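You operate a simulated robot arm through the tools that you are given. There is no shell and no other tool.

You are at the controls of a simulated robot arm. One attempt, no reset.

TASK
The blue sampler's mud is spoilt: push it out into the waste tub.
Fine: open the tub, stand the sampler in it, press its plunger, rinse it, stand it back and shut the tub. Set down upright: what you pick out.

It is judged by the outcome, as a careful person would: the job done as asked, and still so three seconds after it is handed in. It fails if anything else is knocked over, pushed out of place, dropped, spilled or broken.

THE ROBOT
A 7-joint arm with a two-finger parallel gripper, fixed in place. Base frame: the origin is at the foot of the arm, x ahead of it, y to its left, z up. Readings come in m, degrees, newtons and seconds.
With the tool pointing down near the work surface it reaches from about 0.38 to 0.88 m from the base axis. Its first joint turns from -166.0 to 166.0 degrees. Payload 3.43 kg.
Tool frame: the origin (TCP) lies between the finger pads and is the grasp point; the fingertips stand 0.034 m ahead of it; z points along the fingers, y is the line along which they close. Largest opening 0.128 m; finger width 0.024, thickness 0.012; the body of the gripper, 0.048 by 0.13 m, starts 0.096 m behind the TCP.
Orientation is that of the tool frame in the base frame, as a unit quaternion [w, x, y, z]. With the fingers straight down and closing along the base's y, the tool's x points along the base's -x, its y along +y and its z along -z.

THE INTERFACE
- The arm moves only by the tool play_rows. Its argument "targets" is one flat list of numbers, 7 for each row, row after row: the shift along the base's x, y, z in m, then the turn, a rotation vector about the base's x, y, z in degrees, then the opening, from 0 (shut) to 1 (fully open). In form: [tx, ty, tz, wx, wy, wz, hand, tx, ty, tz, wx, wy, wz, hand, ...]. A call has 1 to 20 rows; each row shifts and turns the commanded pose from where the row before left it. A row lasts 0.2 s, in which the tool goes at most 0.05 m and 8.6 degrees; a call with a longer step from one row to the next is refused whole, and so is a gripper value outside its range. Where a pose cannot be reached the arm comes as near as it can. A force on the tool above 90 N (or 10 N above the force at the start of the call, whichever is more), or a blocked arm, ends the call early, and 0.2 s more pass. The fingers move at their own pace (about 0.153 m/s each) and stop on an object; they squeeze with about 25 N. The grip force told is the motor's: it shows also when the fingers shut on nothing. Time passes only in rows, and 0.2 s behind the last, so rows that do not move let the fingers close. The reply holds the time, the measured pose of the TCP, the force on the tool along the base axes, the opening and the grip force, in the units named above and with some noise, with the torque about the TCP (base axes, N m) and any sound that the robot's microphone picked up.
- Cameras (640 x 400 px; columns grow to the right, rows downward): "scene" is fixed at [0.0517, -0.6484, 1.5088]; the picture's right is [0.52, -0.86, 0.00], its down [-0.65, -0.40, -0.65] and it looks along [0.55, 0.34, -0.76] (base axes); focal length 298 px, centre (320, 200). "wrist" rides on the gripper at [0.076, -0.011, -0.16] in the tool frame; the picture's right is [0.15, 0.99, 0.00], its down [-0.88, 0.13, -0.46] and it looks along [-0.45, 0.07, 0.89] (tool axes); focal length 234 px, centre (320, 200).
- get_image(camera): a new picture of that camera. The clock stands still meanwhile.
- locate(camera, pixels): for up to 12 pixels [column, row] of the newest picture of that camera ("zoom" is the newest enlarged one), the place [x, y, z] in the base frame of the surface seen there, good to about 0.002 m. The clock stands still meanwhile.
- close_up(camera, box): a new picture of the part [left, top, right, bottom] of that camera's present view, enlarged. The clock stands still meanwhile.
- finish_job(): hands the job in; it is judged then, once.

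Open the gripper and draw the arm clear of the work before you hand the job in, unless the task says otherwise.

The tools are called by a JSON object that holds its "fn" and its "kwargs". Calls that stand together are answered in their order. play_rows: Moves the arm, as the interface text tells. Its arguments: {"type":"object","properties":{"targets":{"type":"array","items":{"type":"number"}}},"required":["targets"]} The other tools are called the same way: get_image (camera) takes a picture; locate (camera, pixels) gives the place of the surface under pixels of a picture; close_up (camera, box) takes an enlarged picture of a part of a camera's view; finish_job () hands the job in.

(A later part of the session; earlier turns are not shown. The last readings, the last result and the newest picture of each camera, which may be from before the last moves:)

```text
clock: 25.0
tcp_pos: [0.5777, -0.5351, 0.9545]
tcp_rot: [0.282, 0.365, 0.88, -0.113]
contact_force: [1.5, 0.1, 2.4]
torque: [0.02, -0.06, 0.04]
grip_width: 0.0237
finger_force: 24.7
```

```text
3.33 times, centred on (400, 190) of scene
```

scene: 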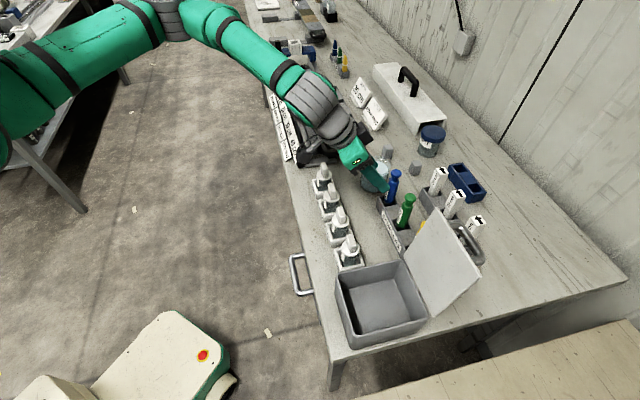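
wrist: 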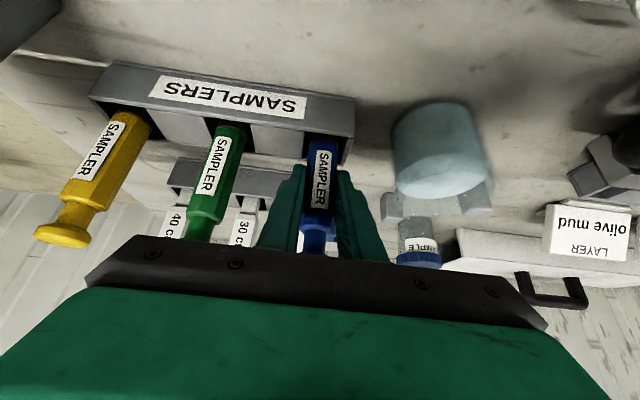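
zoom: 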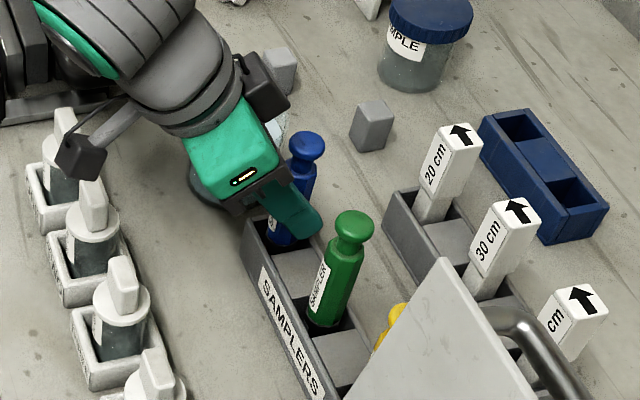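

Gripped at 0.0237 m, 25 N. I lift the sampler straight up 13 cm.

{"fn": "play_rows", "kwargs": {"targets": [0, 0, 0.01, 0, 0, 0, 0, 0, 0, 0.02, 0, 0, 0, 0, 0, 0, 0.02, 0, 0, 0, 0, 0, 0, 0.025, 0, 0, 0, 0, 0, 0, 0.025, 0, 0, 0, 0, 0, 0, 0.03, 0, 0, 0, 0, 0, 0, 0, 0, 0, 0, 0]}}

{"fn": "close_up", "kwargs": {"camera": "scene", "box": [340, 110, 460, 250]}}

{"fn": "get_image", "kwargs": {"camera": "wrist"}}

```text
clock: 26.6
tcp_pos: [0.5773, -0.5369, 1.0852]
tcp_rot: [0.28, 0.365, 0.881, -0.112]
contact_force: [0.7, -0.7, 0.4]
torque: [-0.04, 0.03, 0.01]
grip_width: 0.0234
finger_force: 25.5
```

```text
2.86 times, centred on (400, 180) of scene
```

zoom: 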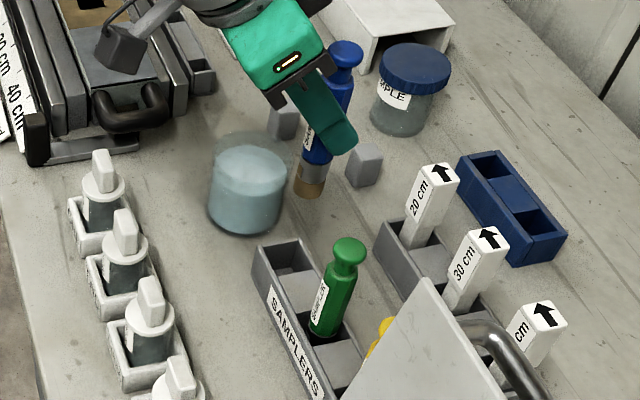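

```text
taken
```

wrist: 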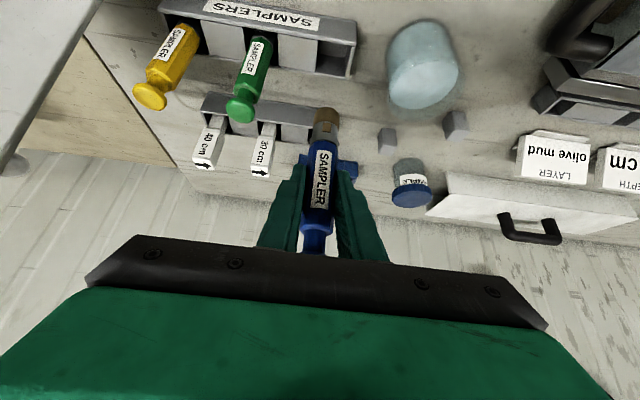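

The sampler is held upright with tan mud in its clear tip. I measure its lower end.

{"fn": "close_up", "kwargs": {"camera": "wrist", "box": [280, 90, 370, 150]}}

{"fn": "locate", "kwargs": {"camera": "zoom", "pixels": [[325, 150], [328, 180], [328, 220], [330, 250], [325, 135], [298, 180], [358, 185], [325, 290]]}}

{"fn": "close_up", "kwargs": {"camera": "scene", "box": [375, 115, 415, 185]}}

```text
6.67 times, centred on (325, 120) of wrist
```

zoom: 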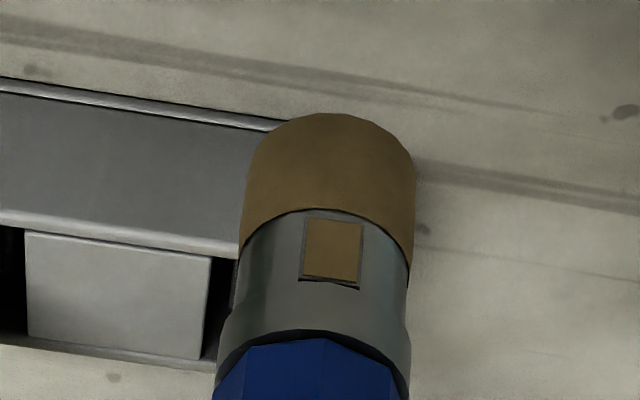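

```text
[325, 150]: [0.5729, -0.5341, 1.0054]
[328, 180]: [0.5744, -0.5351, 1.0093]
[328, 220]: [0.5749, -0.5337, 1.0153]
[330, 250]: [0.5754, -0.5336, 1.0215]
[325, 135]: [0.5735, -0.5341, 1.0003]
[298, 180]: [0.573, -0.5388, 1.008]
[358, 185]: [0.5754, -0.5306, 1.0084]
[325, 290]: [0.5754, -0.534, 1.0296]
```

```text
5.71 times, centred on (395, 150) of scene
```

zoom: 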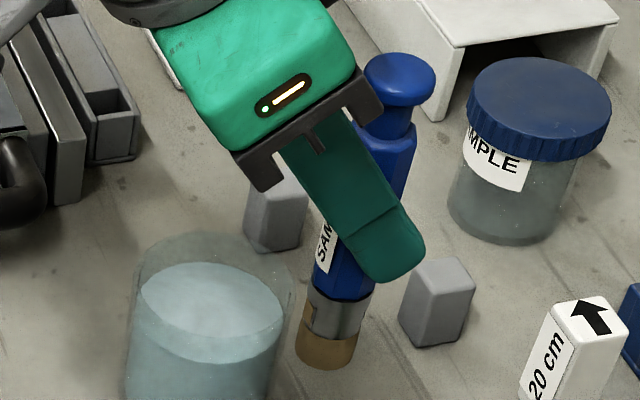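

Bottom of the core is at about z 0.996 (TCP minus 0.089). I carry it back toward the robot and then along to above the tub, staying on the robot side of the open lid.

{"fn": "play_rows", "kwargs": {"targets": [-0.0198, 0.0198, 0.003, 0, 0, 0, 0, -0.0198, 0.0198, 0.003, 0, 0, 0, 0, -0.0198, 0.0198, 0.003, 0, 0, 0, 0, -0.02436, -0.01548, 0, 0, 0, 0, 0, -0.02436, -0.01548, 0, 0, 0, 0, 0, -0.02436, -0.01548, 0, 0, 0, 0, 0, -0.02436, -0.01548, 0, 0, 0, 0, 0, -0.02436, -0.01548, 0, 0, 0, 0, 0, -0.02436, -0.01548, 0, 0, 0, 0, 0, -0.02436, -0.01548, 0, 0, 0, 0, 0, -0.02436, -0.01548, 0, 0, 0, 0, 0, -0.02436, -0.01548, 0, 0, 0, 0, 0, 0, 0, 0, 0, 0, 0, 0]}}

{"fn": "get_image", "kwargs": {"camera": "wrist"}}

{"fn": "get_image", "kwargs": {"camera": "scene"}}

```text
clock: 29.4
tcp_pos: [0.2977, -0.6134, 1.0933]
tcp_rot: [0.281, 0.365, 0.881, -0.112]
contact_force: [0.0, 0.0, -1.0]
torque: [0.0, 0.02, -0.04]
grip_width: 0.0234
finger_force: 25.1
```

```text
taken
```

wrist: 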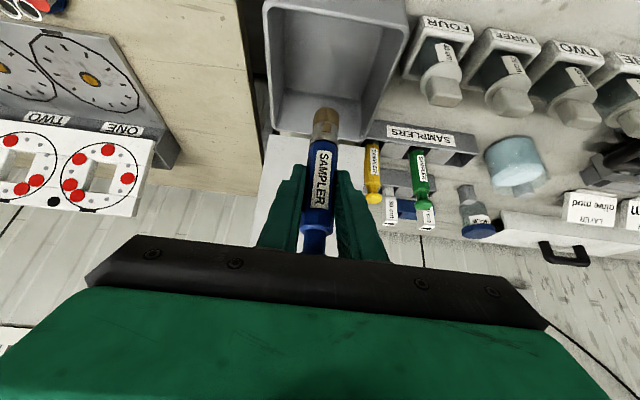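

```text
taken
```

scene: 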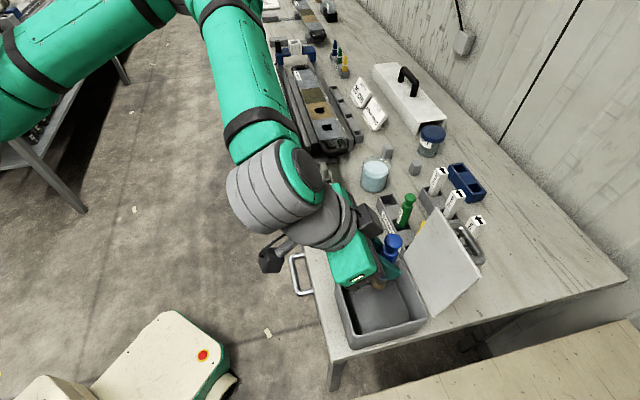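

The sampler is over the tub (TCP at e_r 0.644). I lower it to just above the tub floor.

{"fn": "play_rows", "kwargs": {"targets": [0, 0, -0.03, 0, 0, 0, 0, 0, 0, -0.03, 0, 0, 0, 0, 0, 0, -0.03, 0, 0, 0, 0, 0, 0, -0.02, 0, 0, 0, 0, 0, 0, -0.015, 0, 0, 0, 0, 0, 0, -0.008, 0, 0, 0, 0, 0, 0, 0, 0, 0, 0, 0]}}

{"fn": "get_image", "kwargs": {"camera": "wrist"}}

{"fn": "close_up", "kwargs": {"camera": "scene", "box": [320, 220, 460, 350]}}

```text
clock: 31.0
tcp_pos: [0.2977, -0.6177, 0.9598]
tcp_rot: [0.281, 0.365, 0.88, -0.113]
contact_force: [-0.6, -1.3, -1.3]
torque: [0.0, 0.0, 0.0]
grip_width: 0.0238
finger_force: 24.7
```

```text
taken
```

wrist: 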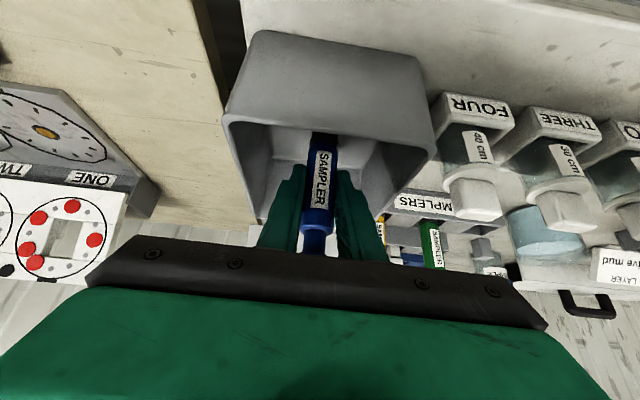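

```text
3.08 times, centred on (390, 285) of scene
```

zoom: 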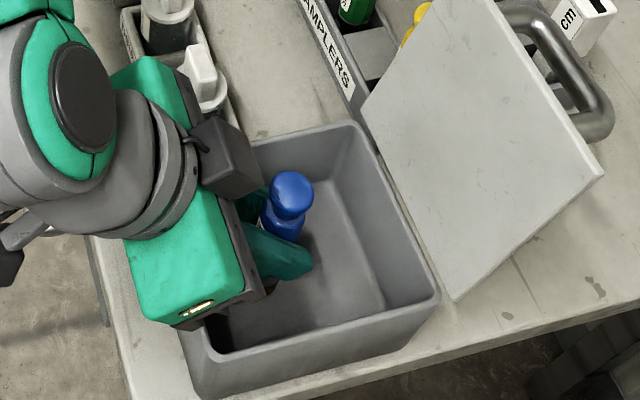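

No contact yet. I lower in 2 mm steps and watch the vertical force.

{"fn": "play_rows", "kwargs": {"targets": [0, 0, -0.002, 0, 0, 0, 0, 0, 0, -0.002, 0, 0, 0, 0, 0, 0, 0, 0, 0, 0, 0]}}

{"fn": "play_rows", "kwargs": {"targets": [0, 0, -0.001, 0, 0, 0, 0, 0, 0, -0.001, 0, 0, 0, 0, 0, 0, 0, 0, 0, 0, 0]}}

```text
clock: 31.8
tcp_pos: [0.2984, -0.6162, 0.9559]
tcp_rot: [0.28, 0.365, 0.881, -0.113]
contact_force: [-0.7, -0.1, -1.4]
torque: [0.03, 0.0, 0.02]
grip_width: 0.0236
finger_force: 24.8
```

```text
clock: 32.6
tcp_pos: [0.299, -0.6155, 0.9538]
tcp_rot: [0.282, 0.365, 0.88, -0.112]
contact_force: [0.6, -0.5, 2.4]
torque: [-0.02, -0.05, -0.02]
grip_width: 0.0232
finger_force: 25.5
```

Vertical force begins to rise (2.4 N). One more millimetre.

{"fn": "play_rows", "kwargs": {"targets": [0, 0, -0.001, 0, 0, 0, 0, 0, 0, 0, 0, 0, 0, 0]}}

```text
clock: 33.2
tcp_pos: [0.2985, -0.6159, 0.9536]
tcp_rot: [0.282, 0.365, 0.88, -0.113]
contact_force: [-1.1, 4.1, 17.2]
torque: [0.21, 0.04, 0.0]
grip_width: 0.0238
finger_force: 24.5
```

It stands on the floor (17 N). I relax 1 mm and open the fingers.

{"fn": "play_rows", "kwargs": {"targets": [0, 0, 0.0009, 0, 0, 0, 0, 0, 0, 0, 0, 0, 0, 0.25, 0, 0, 0, 0, 0, 0, 0.4, 0, 0, 0, 0, 0, 0, 0.5, 0, 0, 0, 0, 0, 0, 0.5]}}

{"fn": "get_image", "kwargs": {"camera": "wrist"}}

{"fn": "close_up", "kwargs": {"camera": "scene", "box": [320, 220, 460, 350]}}

```text
clock: 34.4
tcp_pos: [0.2978, -0.6173, 0.9542]
tcp_rot: [0.28, 0.365, 0.881, -0.113]
contact_force: [0.8, 0.0, -1.0]
torque: [0.0, 0.0, -0.03]
grip_width: 0.0638
finger_force: 0.1
```

```text
taken
```

wrist: 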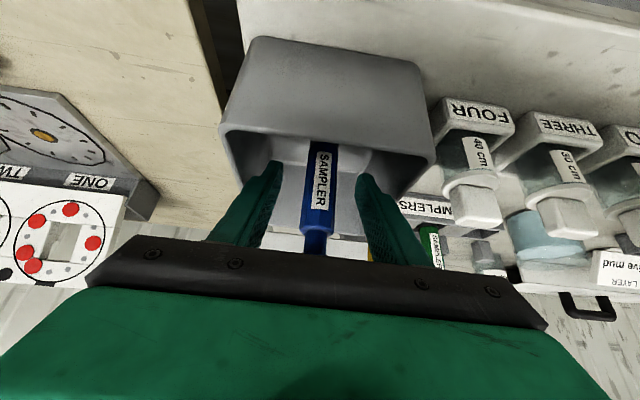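

```text
3.08 times, centred on (390, 285) of scene
```

zoom: 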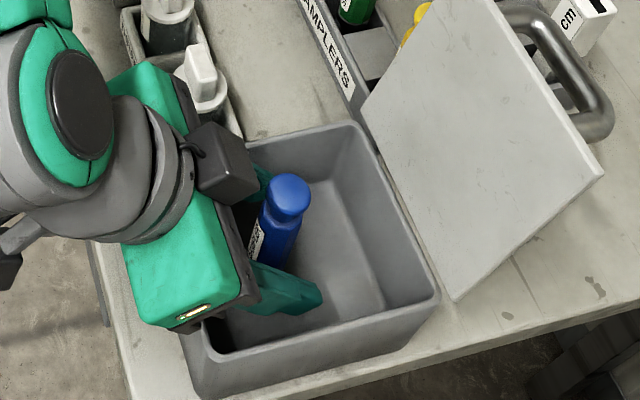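

The sampler stands free in the tub. I retreat along the finger direction, then raise.

{"fn": "play_rows", "kwargs": {"targets": [-0.0041, 0.0041, 0.0082, 0, 0, 0, 0.5, -0.00811, 0.00811, 0.01638, 0, 0, 0, 0.5, -0.00811, 0.00811, 0.01638, 0, 0, 0, 0.5, -0.00811, 0.00811, 0.01638, 0, 0, 0, 0.5, -0.00811, 0.00811, 0.01638, 0, 0, 0, 0.5, -0.00811, 0.00811, 0.01638, 0, 0, 0, 0.5, 0, 0, 0.04, 0, 0, 0, 0.5, 0, 0, 0.04, 0, 0, 0, 0.5, 0, 0, 0, 0, 0, 0, 0.5]}}

{"fn": "get_image", "kwargs": {"camera": "wrist"}}

{"fn": "close_up", "kwargs": {"camera": "scene", "box": [320, 220, 460, 350]}}

```text
clock: 36.4
tcp_pos: [0.255, -0.5709, 1.1245]
tcp_rot: [0.281, 0.365, 0.881, -0.112]
contact_force: [0.9, -0.1, -0.6]
torque: [-0.01, 0.02, 0.03]
grip_width: 0.0637
finger_force: 0.0
```

```text
taken
```

wrist: 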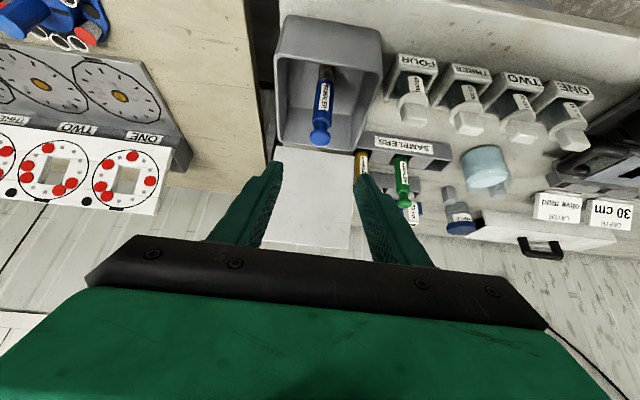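

```text
3.08 times, centred on (390, 285) of scene
```

zoom: 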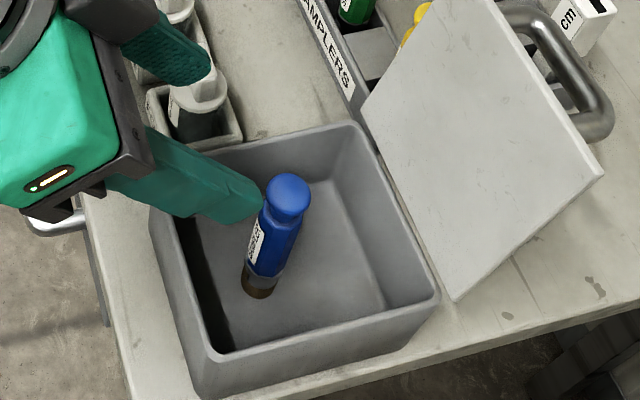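

The sampler stands upright in the tub. I measure its knob and base from both cameras.

{"fn": "locate", "kwargs": {"camera": "zoom", "pixels": [[290, 188], [268, 190], [312, 192], [288, 205], [275, 240], [260, 290], [262, 275], [245, 290]]}}

{"fn": "close_up", "kwargs": {"camera": "wrist", "box": [270, 40, 390, 160]}}

{"fn": "locate", "kwargs": {"camera": "wrist", "pixels": [[320, 137], [311, 138], [330, 138], [322, 124], [323, 110], [326, 90], [316, 100], [333, 100], [325, 70]]}}

```text
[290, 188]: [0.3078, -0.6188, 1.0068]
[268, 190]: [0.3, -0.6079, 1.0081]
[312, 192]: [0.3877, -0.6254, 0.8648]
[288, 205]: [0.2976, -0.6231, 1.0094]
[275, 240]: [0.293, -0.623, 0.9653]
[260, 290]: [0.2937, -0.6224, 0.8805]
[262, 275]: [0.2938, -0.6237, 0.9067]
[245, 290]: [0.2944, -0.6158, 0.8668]
```

```text
3.33 times, centred on (330, 100) of wrist
```

zoom: 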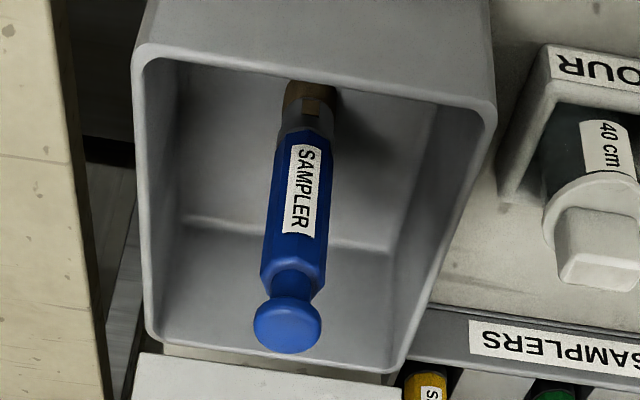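

```text
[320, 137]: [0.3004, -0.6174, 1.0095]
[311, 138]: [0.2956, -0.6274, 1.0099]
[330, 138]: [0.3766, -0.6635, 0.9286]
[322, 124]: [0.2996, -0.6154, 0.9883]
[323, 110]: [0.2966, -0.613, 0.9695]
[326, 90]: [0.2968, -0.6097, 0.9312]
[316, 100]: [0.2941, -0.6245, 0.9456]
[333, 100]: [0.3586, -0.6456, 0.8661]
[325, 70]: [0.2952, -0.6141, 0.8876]
```

Sampler axis at about (0.3055,-0.6194), knob top z 1.010. I bring the hand upright above it with the fingers closed.

{"fn": "play_rows", "kwargs": {"targets": [0.00842, -0.00808, 0.001, 4.17, 4.17, 0, 0, 0.00842, -0.00808, 0.001, 4.17, 4.17, 0, 0, 0.00842, -0.00808, 0, 4.17, 4.17, 0, 0, 0.00842, -0.00808, 0, 4.17, 4.17, 0, 0, 0.00842, -0.00808, 0, 4.17, 4.17, 0, 0, 0.00842, -0.00808, 0, 4.17, 4.17, 0, 0, 0, 0, 0, 0, 0, 0, 0, 0, 0, 0, 0, 0, 0, 0]}}

{"fn": "get_image", "kwargs": {"camera": "wrist"}}

{"fn": "close_up", "kwargs": {"camera": "scene", "box": [320, 220, 460, 350]}}

```text
clock: 38.2
tcp_pos: [0.3049, -0.6203, 1.1265]
tcp_rot: [0.001, 0.384, 0.923, 0.003]
contact_force: [0.3, -0.2, -1.0]
torque: [-0.05, 0.03, 0.0]
grip_width: 0.0002
finger_force: 24.7
```

```text
taken
```

wrist: 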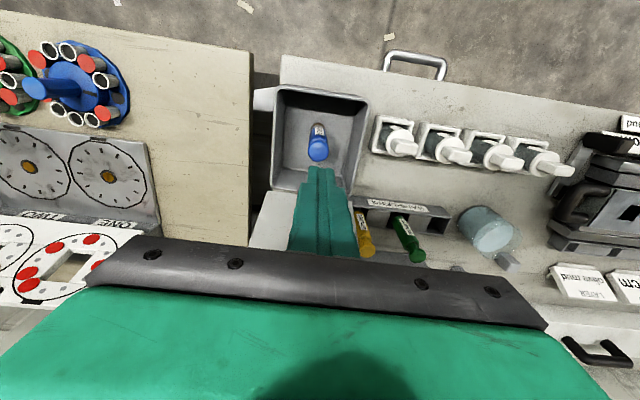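

```text
3.08 times, centred on (390, 285) of scene
```

zoom: 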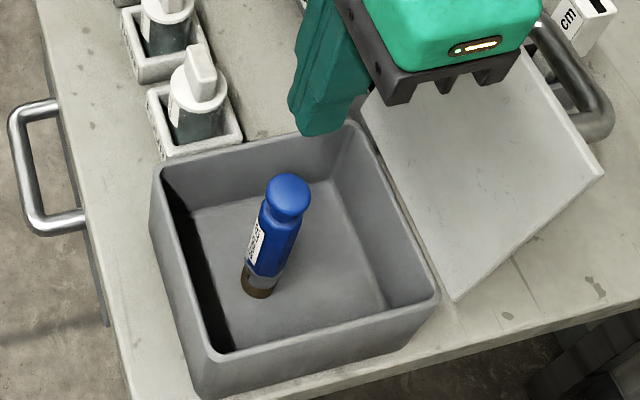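

The knob is at about (317,150) in the wrist view. I check its position from this steep view.

{"fn": "close_up", "kwargs": {"camera": "wrist", "box": [270, 80, 380, 190]}}

{"fn": "locate", "kwargs": {"camera": "zoom", "pixels": [[286, 250], [286, 222], [286, 270], [258, 250], [316, 250], [300, 175], [262, 190], [322, 190]]}}

```text
3.64 times, centred on (325, 135) of wrist
```

zoom: 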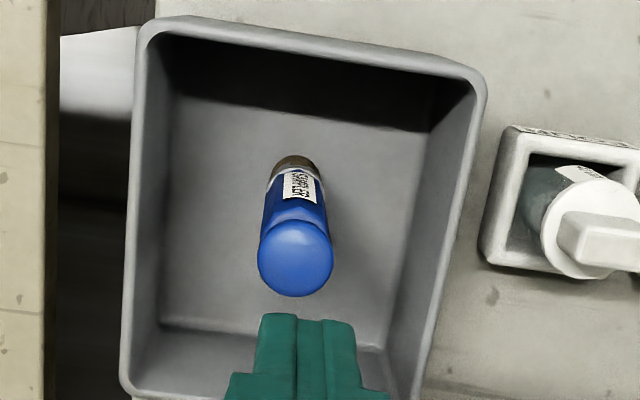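

```text
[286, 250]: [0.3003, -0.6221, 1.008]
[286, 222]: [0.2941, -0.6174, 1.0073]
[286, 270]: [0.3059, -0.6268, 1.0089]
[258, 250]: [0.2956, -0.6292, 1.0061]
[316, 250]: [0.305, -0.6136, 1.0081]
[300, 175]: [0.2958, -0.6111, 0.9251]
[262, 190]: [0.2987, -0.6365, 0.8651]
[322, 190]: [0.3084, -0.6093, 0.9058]
```

Centred within 2 mm. I descend to about 6 mm above the knob, then press slowly.

{"fn": "play_rows", "kwargs": {"targets": [0, 0, -0.03, 0, 0, 0, 0, 0, 0, -0.03, 0, 0, 0, 0, 0, 0, -0.015, 0, 0, 0, 0, 0, 0, 0, 0, 0, 0, 0]}}

{"fn": "close_up", "kwargs": {"camera": "scene", "box": [320, 220, 460, 350]}}

```text
clock: 39.2
tcp_pos: [0.3036, -0.6188, 1.0512]
tcp_rot: [0.0, 0.384, 0.923, 0.004]
contact_force: [-0.6, 0.0, 0.1]
torque: [0.02, -0.03, 0.0]
grip_width: 0.0
finger_force: 24.9
```

```text
3.08 times, centred on (390, 285) of scene
```

zoom: 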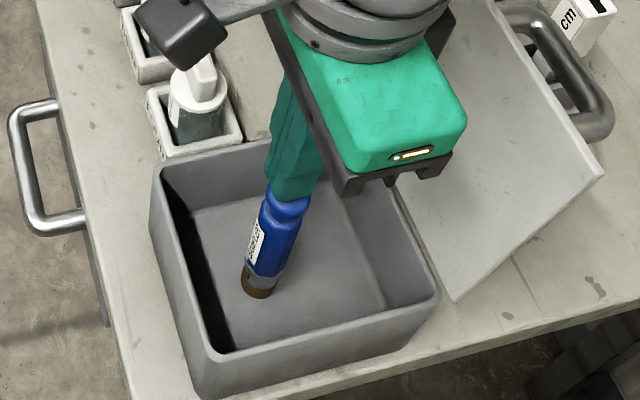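

The fingers are centred right above the knob. I press down in 2 mm steps.

{"fn": "play_rows", "kwargs": {"targets": [0, 0, -0.003, 0, 0, 0, 0, 0, 0, -0.003, 0, 0, 0, 0, 0, 0, -0.002, 0, 0, 0, 0, 0, 0, -0.002, 0, 0, 0, 0, 0, 0, 0, 0, 0, 0, 0]}}

```text
clock: 40.4
tcp_pos: [0.304, -0.6199, 1.0415]
tcp_rot: [0.0, 0.384, 0.923, 0.004]
contact_force: [-0.1, 1.1, 10.3]
torque: [0.0, 0.0, 0.03]
grip_width: 0.0001
finger_force: 25.1
```

Contact, 10 N. I continue pressing.

{"fn": "play_rows", "kwargs": {"targets": [0, 0, -0.002, 0, 0, 0, 0, 0, 0, -0.002, 0, 0, 0, 0, 0, 0, -0.002, 0, 0, 0, 0, 0, 0, 0, 0, 0, 0, 0]}}

{"fn": "close_up", "kwargs": {"camera": "scene", "box": [320, 220, 460, 350]}}

```text
clock: 41.4
tcp_pos: [0.3046, -0.6194, 1.037]
tcp_rot: [0.001, 0.384, 0.923, 0.003]
contact_force: [0.3, 0.5, 12.7]
torque: [0.03, 0.05, 0.0]
grip_width: 0.0
finger_force: 25.1
```

```text
3.08 times, centred on (390, 285) of scene
```

zoom: 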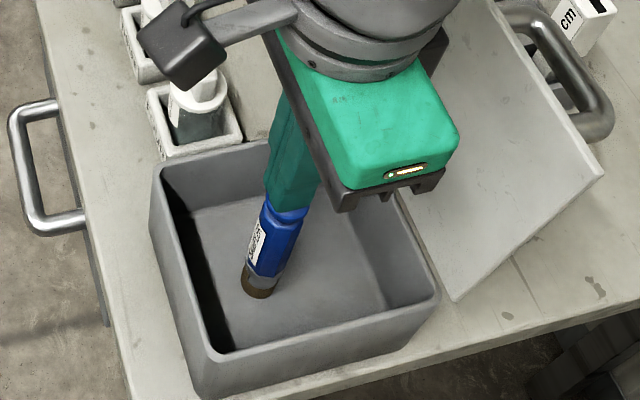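

The plunger moves at ~13 N. I keep pressing to the end of its travel.

{"fn": "play_rows", "kwargs": {"targets": [0, 0, -0.002, 0, 0, 0, 0, 0, 0, -0.002, 0, 0, 0, 0, 0, 0, -0.002, 0, 0, 0, 0, 0, 0, 0, 0, 0, 0, 0]}}

{"fn": "play_rows", "kwargs": {"targets": [0, 0, -0.002, 0, 0, 0, 0, 0, 0, -0.001, 0, 0, 0, 0, 0, 0, 0, 0, 0, 0, 0]}}

{"fn": "close_up", "kwargs": {"camera": "scene", "box": [320, 220, 460, 350]}}

```text
clock: 42.4
tcp_pos: [0.3048, -0.6203, 1.029]
tcp_rot: [0.001, 0.385, 0.923, 0.004]
contact_force: [0.4, 1.1, 14.3]
torque: [0.06, 0.05, -0.03]
grip_width: 0.0
finger_force: 24.6
```

```text
clock: 43.2
tcp_pos: [0.3042, -0.6202, 1.028]
tcp_rot: [0.002, 0.383, 0.924, 0.003]
contact_force: [0.7, 1.1, 33.5]
torque: [0.02, -0.01, 0.02]
grip_width: 0.0
finger_force: 25.2
```

```text
3.08 times, centred on (390, 285) of scene
```

zoom: 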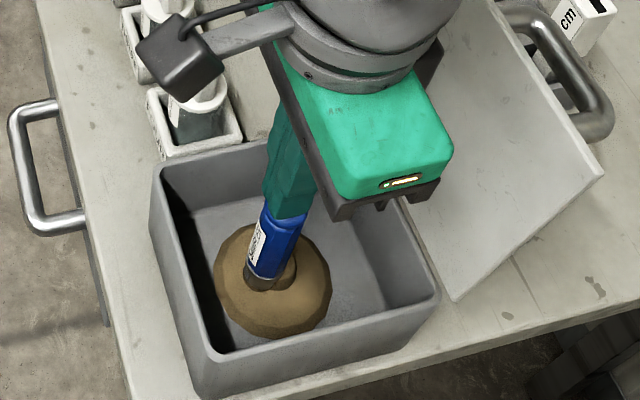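

The mud has come out into the tub and the plunger is at its end (33 N). I release it by going up slowly.

{"fn": "play_rows", "kwargs": {"targets": [0, 0, 0.004, 0, 0, 0, 0, 0, 0, 0.006, 0, 0, 0, 0, 0, 0, 0.01, 0, 0, 0, 0, 0, 0, 0.03, 0, 0, 0, 0, 0, 0, 0.04, 0, 0, 0, 0, 0, 0, 0.03, 0, 0, 0, 0.3, 0, 0, 0, 0, 0, 0, 0.5]}}

{"fn": "close_up", "kwargs": {"camera": "scene", "box": [320, 220, 460, 350]}}

{"fn": "close_up", "kwargs": {"camera": "wrist", "box": [270, 80, 380, 190]}}

```text
clock: 44.8
tcp_pos: [0.3048, -0.6208, 1.1466]
tcp_rot: [-0.001, 0.384, 0.923, 0.004]
contact_force: [0.0, 0.2, 0.6]
torque: [-0.01, -0.02, -0.01]
grip_width: 0.0642
finger_force: 0.1
```

```text
3.08 times, centred on (390, 285) of scene
```

zoom: 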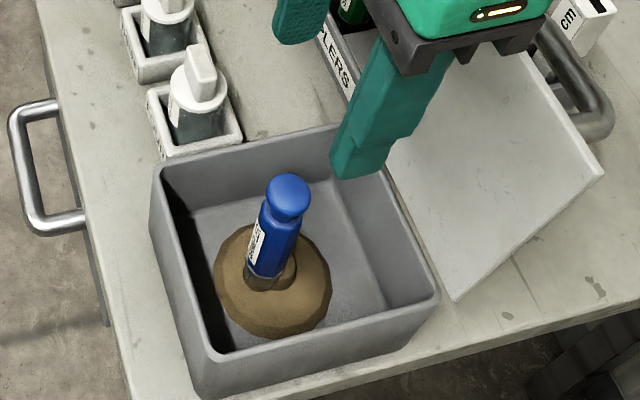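

```text
3.64 times, centred on (325, 135) of wrist
```

zoom: 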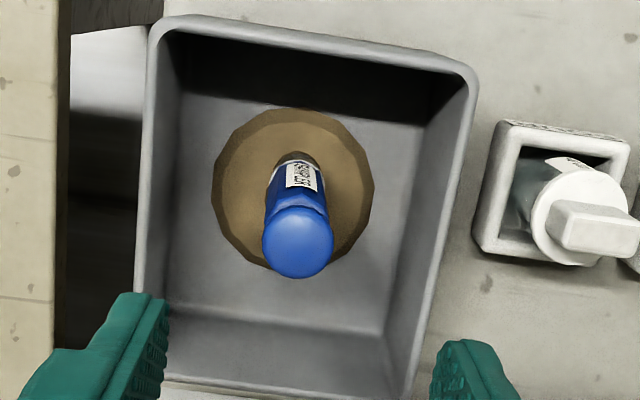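

Sampler still upright with the plunger back up, mud on the tub floor. I return to the tilted pre-grasp pose in front of it.

{"fn": "play_rows", "kwargs": {"targets": [-0.0083, 0.00832, -0.0036, -4.17, -4.17, 0, 0.5, -0.0083, 0.00832, -0.0036, -4.17, -4.17, 0, 0.5, -0.0083, 0.00832, -0.0037, -4.17, -4.17, 0, 0.5, -0.0083, 0.00832, -0.0037, -4.17, -4.17, 0, 0.5, -0.0083, 0.00832, -0.0037, -4.17, -4.17, 0, 0.5, -0.0083, 0.00832, -0.0037, -4.17, -4.17, 0, 0.5, 0, 0, -0.04, 0, 0, 0, 0.5, 0, 0, -0.04, 0, 0, 0, 0.5, 0, 0, 0, 0, 0, 0, 0.5]}}

{"fn": "get_image", "kwargs": {"camera": "wrist"}}

{"fn": "close_up", "kwargs": {"camera": "scene", "box": [320, 220, 460, 350]}}

```text
clock: 46.8
tcp_pos: [0.2557, -0.5699, 1.0434]
tcp_rot: [0.282, 0.365, 0.88, -0.113]
contact_force: [-0.6, -0.1, -1.1]
torque: [-0.04, 0.01, -0.01]
grip_width: 0.0642
finger_force: 0.1
```

```text
taken
```

wrist: 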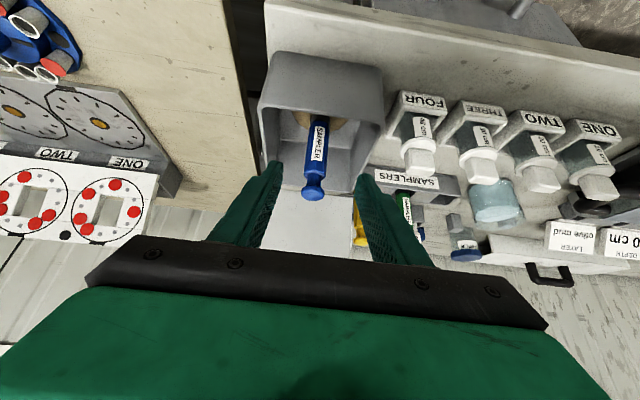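

```text
3.08 times, centred on (390, 285) of scene
```

zoom: 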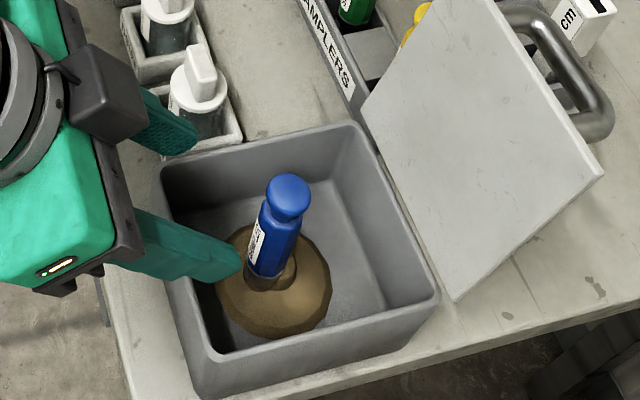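

I check the lateral centring on the sampler.

{"fn": "locate", "kwargs": {"camera": "wrist", "pixels": [[316, 160], [306, 160], [327, 160], [317, 150], [313, 190], [308, 175], [322, 175]]}}

```text
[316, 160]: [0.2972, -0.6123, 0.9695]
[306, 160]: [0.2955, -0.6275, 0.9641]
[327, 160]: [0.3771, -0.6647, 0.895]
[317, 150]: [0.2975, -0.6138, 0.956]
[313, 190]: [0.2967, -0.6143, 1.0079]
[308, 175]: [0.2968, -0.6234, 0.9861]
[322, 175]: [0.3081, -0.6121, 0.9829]
```

Centred within 1 mm. I advance to the same grip height as before.

{"fn": "play_rows", "kwargs": {"targets": [0.0075, -0.0075, -0.01487, 0, 0, 0, 0.5, 0.0075, -0.0075, -0.01487, 0, 0, 0, 0.5, 0.0075, -0.0075, -0.01487, 0, 0, 0, 0.5, 0.0075, -0.0075, -0.01487, 0, 0, 0, 0.5, 0.0075, -0.0075, -0.01487, 0, 0, 0, 0.5, 0.0075, -0.0075, -0.01487, 0, 0, 0, 0.5, 0, 0, 0, 0, 0, 0, 0.5]}}

{"fn": "close_up", "kwargs": {"camera": "scene", "box": [320, 220, 460, 350]}}

{"fn": "get_image", "kwargs": {"camera": "wrist"}}

```text
clock: 48.4
tcp_pos: [0.2995, -0.6144, 0.9522]
tcp_rot: [0.28, 0.365, 0.881, -0.112]
contact_force: [-0.6, 0.2, 0.0]
torque: [-0.03, 0.01, 0.04]
grip_width: 0.0642
finger_force: 0.1
```

```text
3.08 times, centred on (390, 285) of scene
```

zoom: 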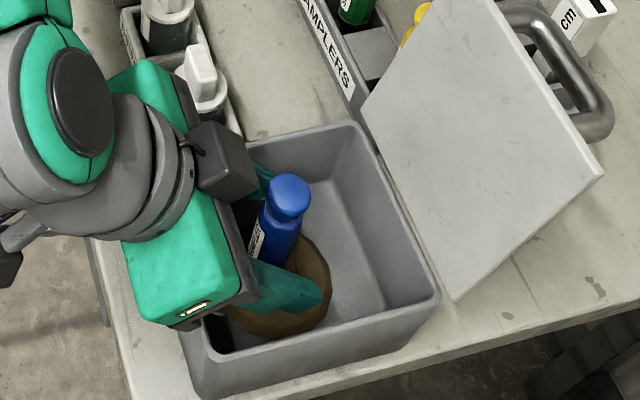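

```text
taken
```

wrist: 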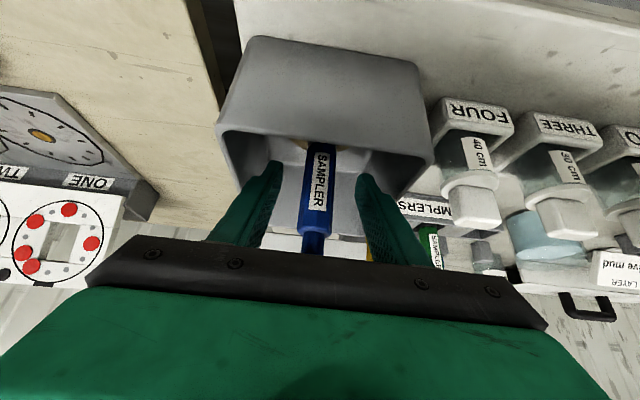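

Fingers straddle it; I shift 1.5 mm to centre and close.

{"fn": "play_rows", "kwargs": {"targets": [-0.001, -0.001, 0.001, 0, 0, 0, 0.5, 0, 0, 0, 0, 0, 0, 0.3, 0, 0, 0, 0, 0, 0, 0.1, 0, 0, 0, 0, 0, 0, 0, 0, 0, 0, 0, 0, 0, 0]}}

{"fn": "get_image", "kwargs": {"camera": "wrist"}}

{"fn": "close_up", "kwargs": {"camera": "scene", "box": [320, 220, 460, 350]}}

```text
clock: 49.6
tcp_pos: [0.2977, -0.6151, 0.9549]
tcp_rot: [0.28, 0.365, 0.881, -0.112]
contact_force: [-0.5, -0.5, 0.2]
torque: [-0.03, 0.01, -0.04]
grip_width: 0.0236
finger_force: 25.3
```

```text
taken
```

wrist: 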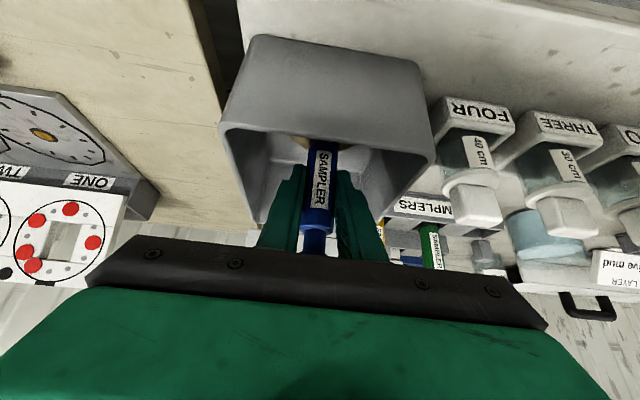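

```text
3.08 times, centred on (390, 285) of scene
```

zoom: 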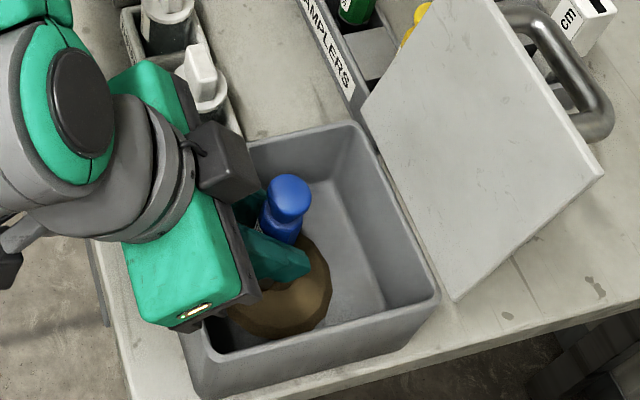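

Gripped at 0.0236 m. I lift it straight out of the tub.

{"fn": "play_rows", "kwargs": {"targets": [0, 0, 0.01, 0, 0, 0, 0, 0, 0, 0.015, 0, 0, 0, 0, 0, 0, 0.025, 0, 0, 0, 0, 0, 0, 0.03, 0, 0, 0, 0, 0, 0, 0.03, 0, 0, 0, 0, 0, 0, 0.03, 0, 0, 0, 0, 0, 0, 0, 0, 0, 0, 0]}}

{"fn": "get_image", "kwargs": {"camera": "wrist"}}

{"fn": "close_up", "kwargs": {"camera": "scene", "box": [320, 200, 460, 350]}}

```text
clock: 51.2
tcp_pos: [0.2981, -0.617, 1.0959]
tcp_rot: [0.281, 0.365, 0.88, -0.113]
contact_force: [-0.2, -0.2, -0.5]
torque: [-0.01, -0.03, 0.01]
grip_width: 0.0237
finger_force: 25.0
```

```text
taken
```

wrist: 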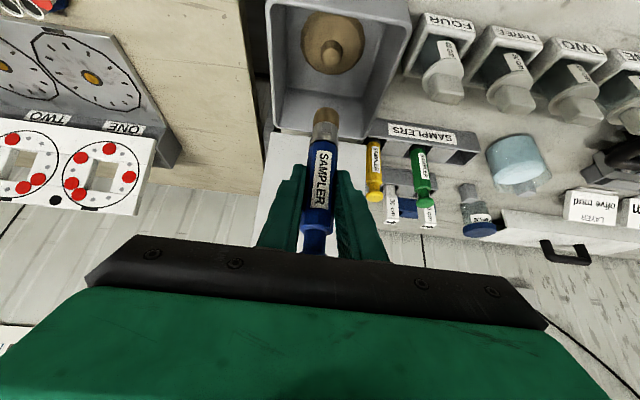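

```text
2.67 times, centred on (390, 275) of scene
```

zoom: 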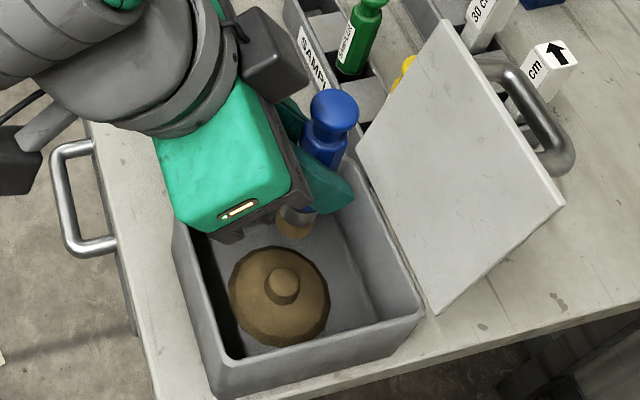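

The mud lies in the tub. I check the sampler's tip, which still looks tan.

{"fn": "close_up", "kwargs": {"camera": "wrist", "box": [280, 90, 370, 150]}}

{"fn": "locate", "kwargs": {"camera": "zoom", "pixels": [[325, 135], [325, 150], [328, 250]]}}

```text
6.67 times, centred on (325, 120) of wrist
```

zoom: 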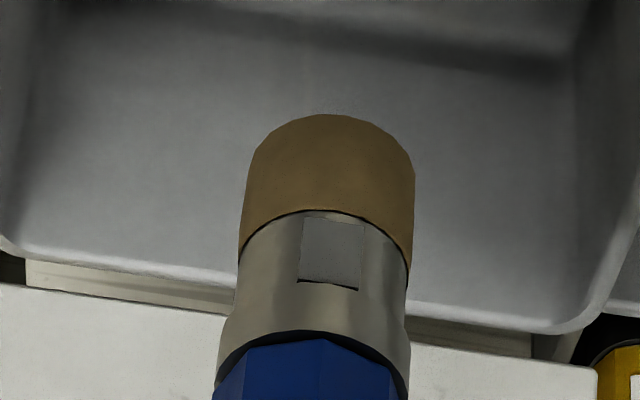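

```text
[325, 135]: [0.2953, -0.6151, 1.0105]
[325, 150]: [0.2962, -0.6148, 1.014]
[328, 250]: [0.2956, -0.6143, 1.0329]
```

The window is empty; only mud on the outside of the tip remains to be rinsed. I carry the sampler back along the near side and out to above the beaker.

{"fn": "play_rows", "kwargs": {"targets": [0.02188, 0.01984, 0, 0, 0, 0, 0, 0.02188, 0.01984, 0, 0, 0, 0, 0, 0.02188, 0.01984, 0, 0, 0, 0, 0, 0.02188, 0.01984, 0, 0, 0, 0, 0, 0.02188, 0.01984, 0, 0, 0, 0, 0, 0.02188, 0.01984, 0, 0, 0, 0, 0, 0.02188, 0.01984, 0, 0, 0, 0, 0, 0.02188, 0.01984, 0, 0, 0, 0, 0, 0.02188, 0.01984, 0, 0, 0, 0, 0, 0.03189, -0.0046, 0, 0, 0, 0, 0, 0.03189, -0.0046, 0, 0, 0, 0, 0, 0.03189, -0.0046, 0, 0, 0, 0, 0, 0.03189, -0.0046, 0, 0, 0, 0, 0, 0.03189, -0.0046, 0, 0, 0, 0, 0, 0, 0, 0, 0, 0, 0, 0]}}

{"fn": "get_image", "kwargs": {"camera": "wrist"}}

{"fn": "close_up", "kwargs": {"camera": "scene", "box": [320, 90, 460, 230]}}

```text
clock: 54.4
tcp_pos: [0.657, -0.4614, 1.0954]
tcp_rot: [0.281, 0.364, 0.881, -0.112]
contact_force: [0.1, 0.4, -1.3]
torque: [0.01, 0.02, 0.01]
grip_width: 0.0234
finger_force: 24.9
```

```text
taken
```

wrist: 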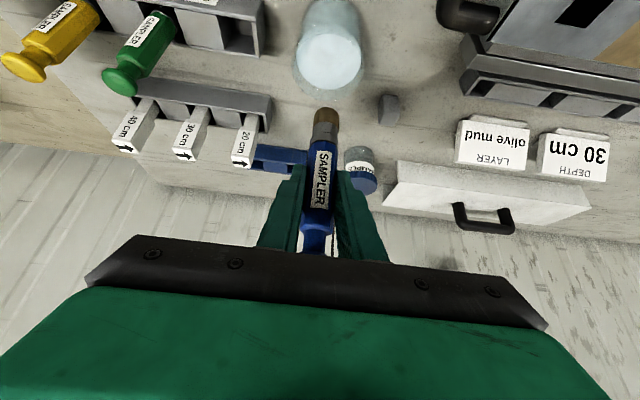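

```text
2.86 times, centred on (390, 160) of scene
```

zoom: 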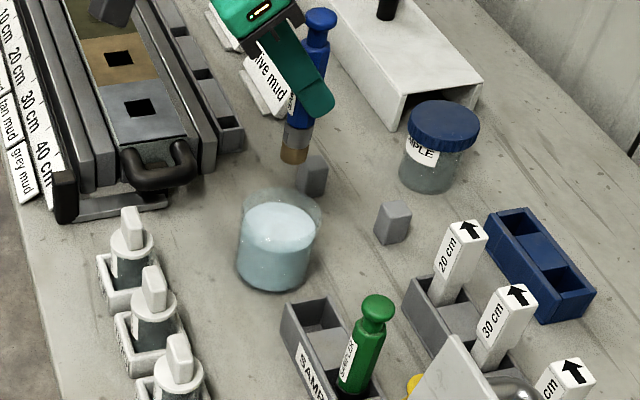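

I measure the beaker's rim and water precisely from this view to centre over it.

{"fn": "close_up", "kwargs": {"camera": "wrist", "box": [270, 0, 390, 130]}}

{"fn": "close_up", "kwargs": {"camera": "scene", "box": [350, 145, 405, 205]}}

```text
3.08 times, centred on (330, 65) of wrist
```

zoom: 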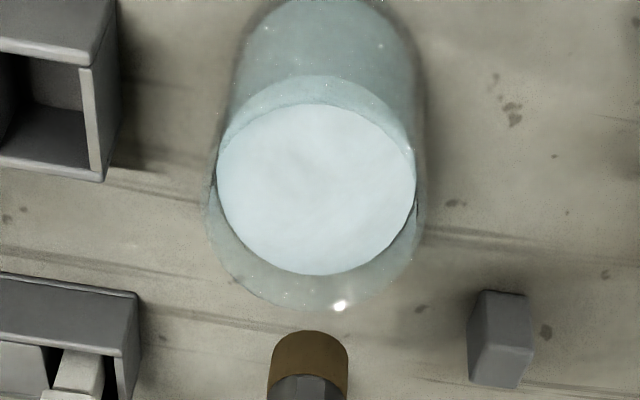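

```text
6.67 times, centred on (378, 175) of scene
```

zoom: 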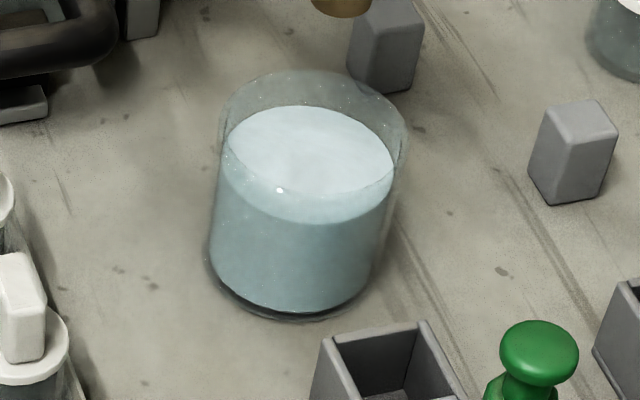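

{"fn": "locate", "kwargs": {"camera": "zoom", "pixels": [[310, 150], [232, 150], [390, 165], [290, 112], [330, 190], [310, 108], [262, 175], [365, 130]]}}

{"fn": "locate", "kwargs": {"camera": "wrist", "pixels": [[329, 60], [296, 60], [360, 60], [325, 36], [328, 86], [300, 75], [355, 75], [299, 45]]}}

```text
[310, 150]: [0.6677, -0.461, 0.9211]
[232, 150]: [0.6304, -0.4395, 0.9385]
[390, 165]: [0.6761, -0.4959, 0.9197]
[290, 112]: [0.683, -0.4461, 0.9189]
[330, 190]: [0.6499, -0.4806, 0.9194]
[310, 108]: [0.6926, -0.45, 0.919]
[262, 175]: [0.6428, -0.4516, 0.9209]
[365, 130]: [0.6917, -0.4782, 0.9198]
```

```text
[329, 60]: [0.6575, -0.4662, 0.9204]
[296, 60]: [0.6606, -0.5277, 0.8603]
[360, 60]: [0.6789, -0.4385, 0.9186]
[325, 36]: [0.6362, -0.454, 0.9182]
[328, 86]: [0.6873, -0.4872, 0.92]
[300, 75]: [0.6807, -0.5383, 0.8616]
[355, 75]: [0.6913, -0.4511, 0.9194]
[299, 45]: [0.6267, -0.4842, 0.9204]
```

Beaker centre ≈ e_r 0.800, e_t 0.136; water at 0.920, rim 0.9385. The sampler is centred over it; I dip it so the tip goes ~3 cm under water, fingers staying above the rim.

{"fn": "play_rows", "kwargs": {"targets": [0, 0, -0.03, 0, 0, 0, 0, 0, 0, -0.03, 0, 0, 0, 0, 0, 0, -0.02, 0, 0, 0, 0, 0, 0, -0.015, 0, 0, 0, 0, 0, 0, -0.012, 0, 0, 0, 0, 0, 0, -0.01, 0, 0, 0, 0, 0, 0, 0, 0, 0, 0, 0, 0, 0, 0, 0, 0, 0, 0, 0, 0, 0, 0, 0, 0, 0, 0, 0, 0, 0, 0, 0, 0]}}

{"fn": "close_up", "kwargs": {"camera": "scene", "box": [330, 110, 440, 220]}}

{"fn": "get_image", "kwargs": {"camera": "wrist"}}

```text
clock: 56.6
tcp_pos: [0.655, -0.4608, 0.9788]
tcp_rot: [0.28, 0.365, 0.881, -0.112]
contact_force: [-0.8, -0.1, -0.5]
torque: [0.02, -0.03, -0.02]
grip_width: 0.0235
finger_force: 25.0
```

```text
3.64 times, centred on (385, 165) of scene
```

zoom: 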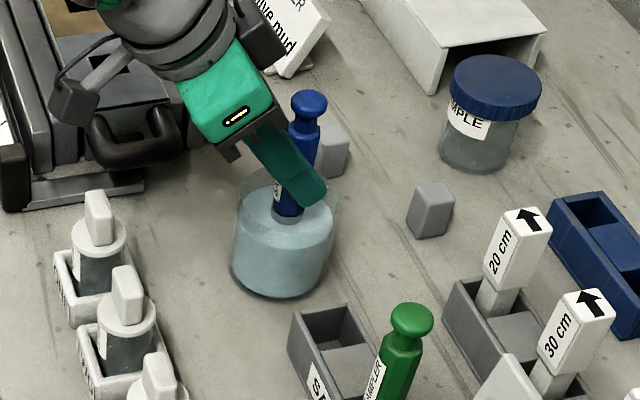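

```text
taken
```

wrist: 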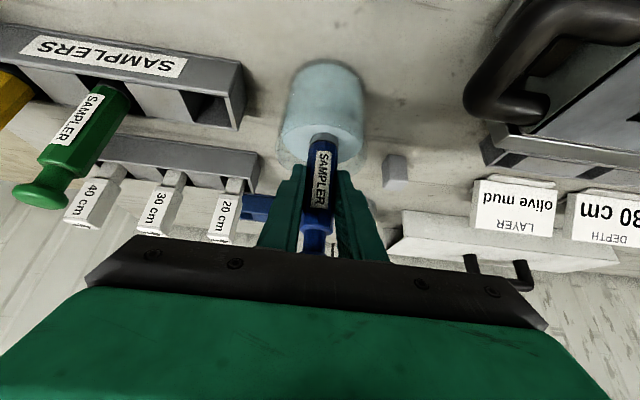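

The tip is under water without contact. I swirl it gently with small up-down moves.

{"fn": "play_rows", "kwargs": {"targets": [0.003, 0, 0.004, 0, 0, 0, 0, 0, 0.003, 0.003, 0, 0, 0, 0, -0.003, 0, -0.004, 0, 0, 0, 0, 0, -0.003, -0.003, 0, 0, 0, 0, 0.003, 0, 0.004, 0, 0, 0, 0, 0, 0.003, 0.003, 0, 0, 0, 0, -0.003, 0, -0.004, 0, 0, 0, 0, 0, -0.003, -0.003, 0, 0, 0, 0, 0, 0, 0, 0, 0, 0, 0, 0, 0, 0, 0, 0, 0, 0, 0, 0, 0.015, 0, 0, 0, 0, 0, 0, 0.02, 0, 0, 0, 0, 0, 0, 0.025, 0, 0, 0, 0, 0, 0, 0.03, 0, 0, 0, 0, 0, 0, 0.027, 0, 0, 0, 0, 0, 0, 0, 0, 0, 0, 0]}}

{"fn": "close_up", "kwargs": {"camera": "wrist", "box": [280, 90, 370, 150]}}

{"fn": "close_up", "kwargs": {"camera": "scene", "box": [330, 90, 440, 220]}}

```text
clock: 60.0
tcp_pos: [0.6552, -0.4618, 1.0959]
tcp_rot: [0.281, 0.365, 0.88, -0.113]
contact_force: [0.0, -0.6, -0.8]
torque: [0.03, 0.01, 0.01]
grip_width: 0.0237
finger_force: 25.3
```

```text
6.67 times, centred on (325, 120) of wrist
```

zoom: 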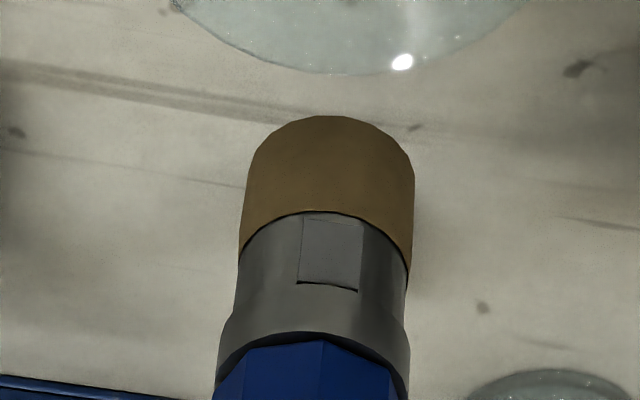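

```text
3.08 times, centred on (385, 155) of scene
```

zoom: 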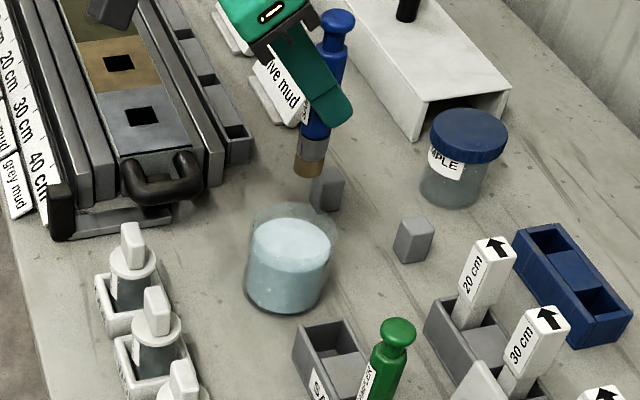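

The tip is still tan, so the rinse wasn't enough. I dip again, about 4 mm nearer the robot for finger clearance, deeper (tip ≈0.871, above the beaker floor), first to the earlier depth.

{"fn": "play_rows", "kwargs": {"targets": [-0.0014, 0.0014, -0.02, 0, 0, 0, 0, -0.0014, 0.0014, -0.03, 0, 0, 0, 0, 0, 0, -0.03, 0, 0, 0, 0, 0, 0, -0.025, 0, 0, 0, 0, 0, 0, -0.012, 0, 0, 0, 0, 0, 0, -0.006, 0, 0, 0, 0, 0, 0, -0.004, 0, 0, 0, 0, 0, 0, 0, 0, 0, 0, 0]}}

{"fn": "close_up", "kwargs": {"camera": "scene", "box": [350, 130, 410, 200]}}

{"fn": "get_image", "kwargs": {"camera": "wrist"}}

```text
clock: 61.8
tcp_pos: [0.6505, -0.4574, 0.9685]
tcp_rot: [0.28, 0.366, 0.881, -0.113]
contact_force: [0.0, 0.0, -1.4]
torque: [0.0, 0.03, -0.01]
grip_width: 0.0234
finger_force: 25.0
```

```text
5.71 times, centred on (380, 165) of scene
```

zoom: 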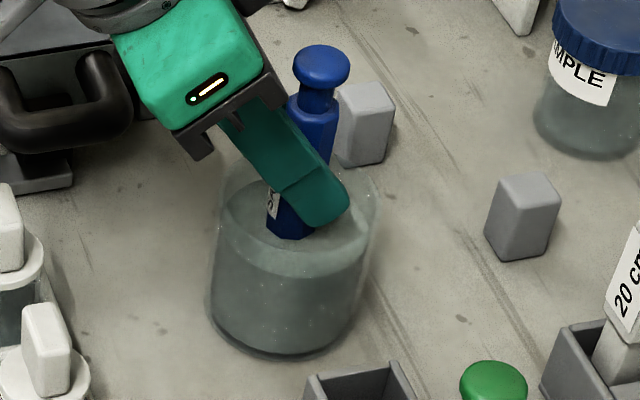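

```text
taken
```

wrist: 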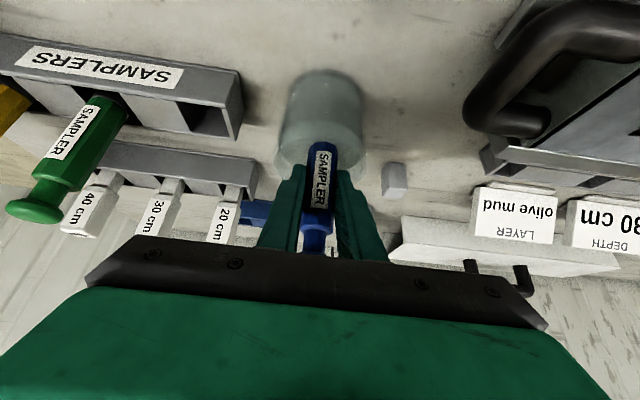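

The water has clouded: the rinse took hold at this depth. I hold it there a while, then lift out.

{"fn": "play_rows", "kwargs": {"targets": [0, 0, -0.001, 0, 0, 0, 0, 0, 0, 0, 0, 0, 0, 0, 0, 0, 0, 0, 0, 0, 0, 0, 0, 0, 0, 0, 0, 0, 0, 0, 0, 0, 0, 0, 0, 0, 0, 0, 0, 0, 0, 0, 0, 0, 0, 0, 0, 0, 0, 0, 0, 0, 0, 0, 0, 0, 0, 0, 0.01, 0, 0, 0, 0, 0, 0, 0.02, 0, 0, 0, 0, 0, 0, 0.025, 0, 0, 0, 0, 0, 0, 0.025, 0, 0, 0, 0, 0, 0, 0.025, 0, 0, 0, 0, 0, 0, 0.023, 0, 0, 0, 0, 0, 0, 0, 0, 0, 0, 0]}}

{"fn": "close_up", "kwargs": {"camera": "wrist", "box": [280, 90, 370, 150]}}

{"fn": "close_up", "kwargs": {"camera": "scene", "box": [330, 90, 440, 220]}}

```text
clock: 65.0
tcp_pos: [0.652, -0.4578, 1.0959]
tcp_rot: [0.281, 0.366, 0.88, -0.113]
contact_force: [-0.1, -1.0, -1.4]
torque: [0.01, -0.02, 0.0]
grip_width: 0.0236
finger_force: 24.8
```

```text
6.67 times, centred on (325, 120) of wrist
```

zoom: 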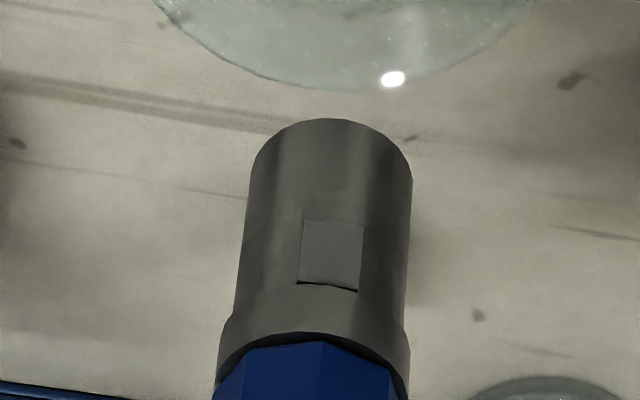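

```text
3.08 times, centred on (385, 155) of scene
```

zoom: 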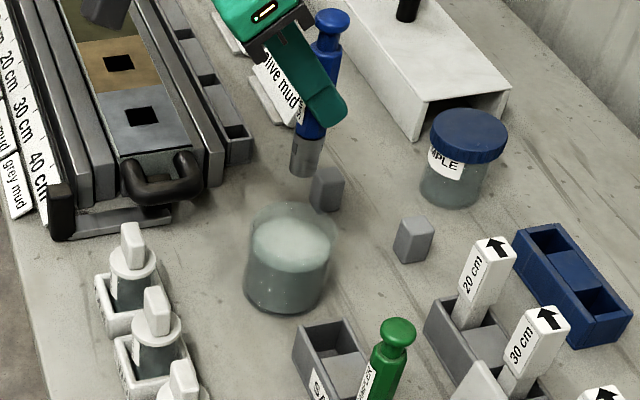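

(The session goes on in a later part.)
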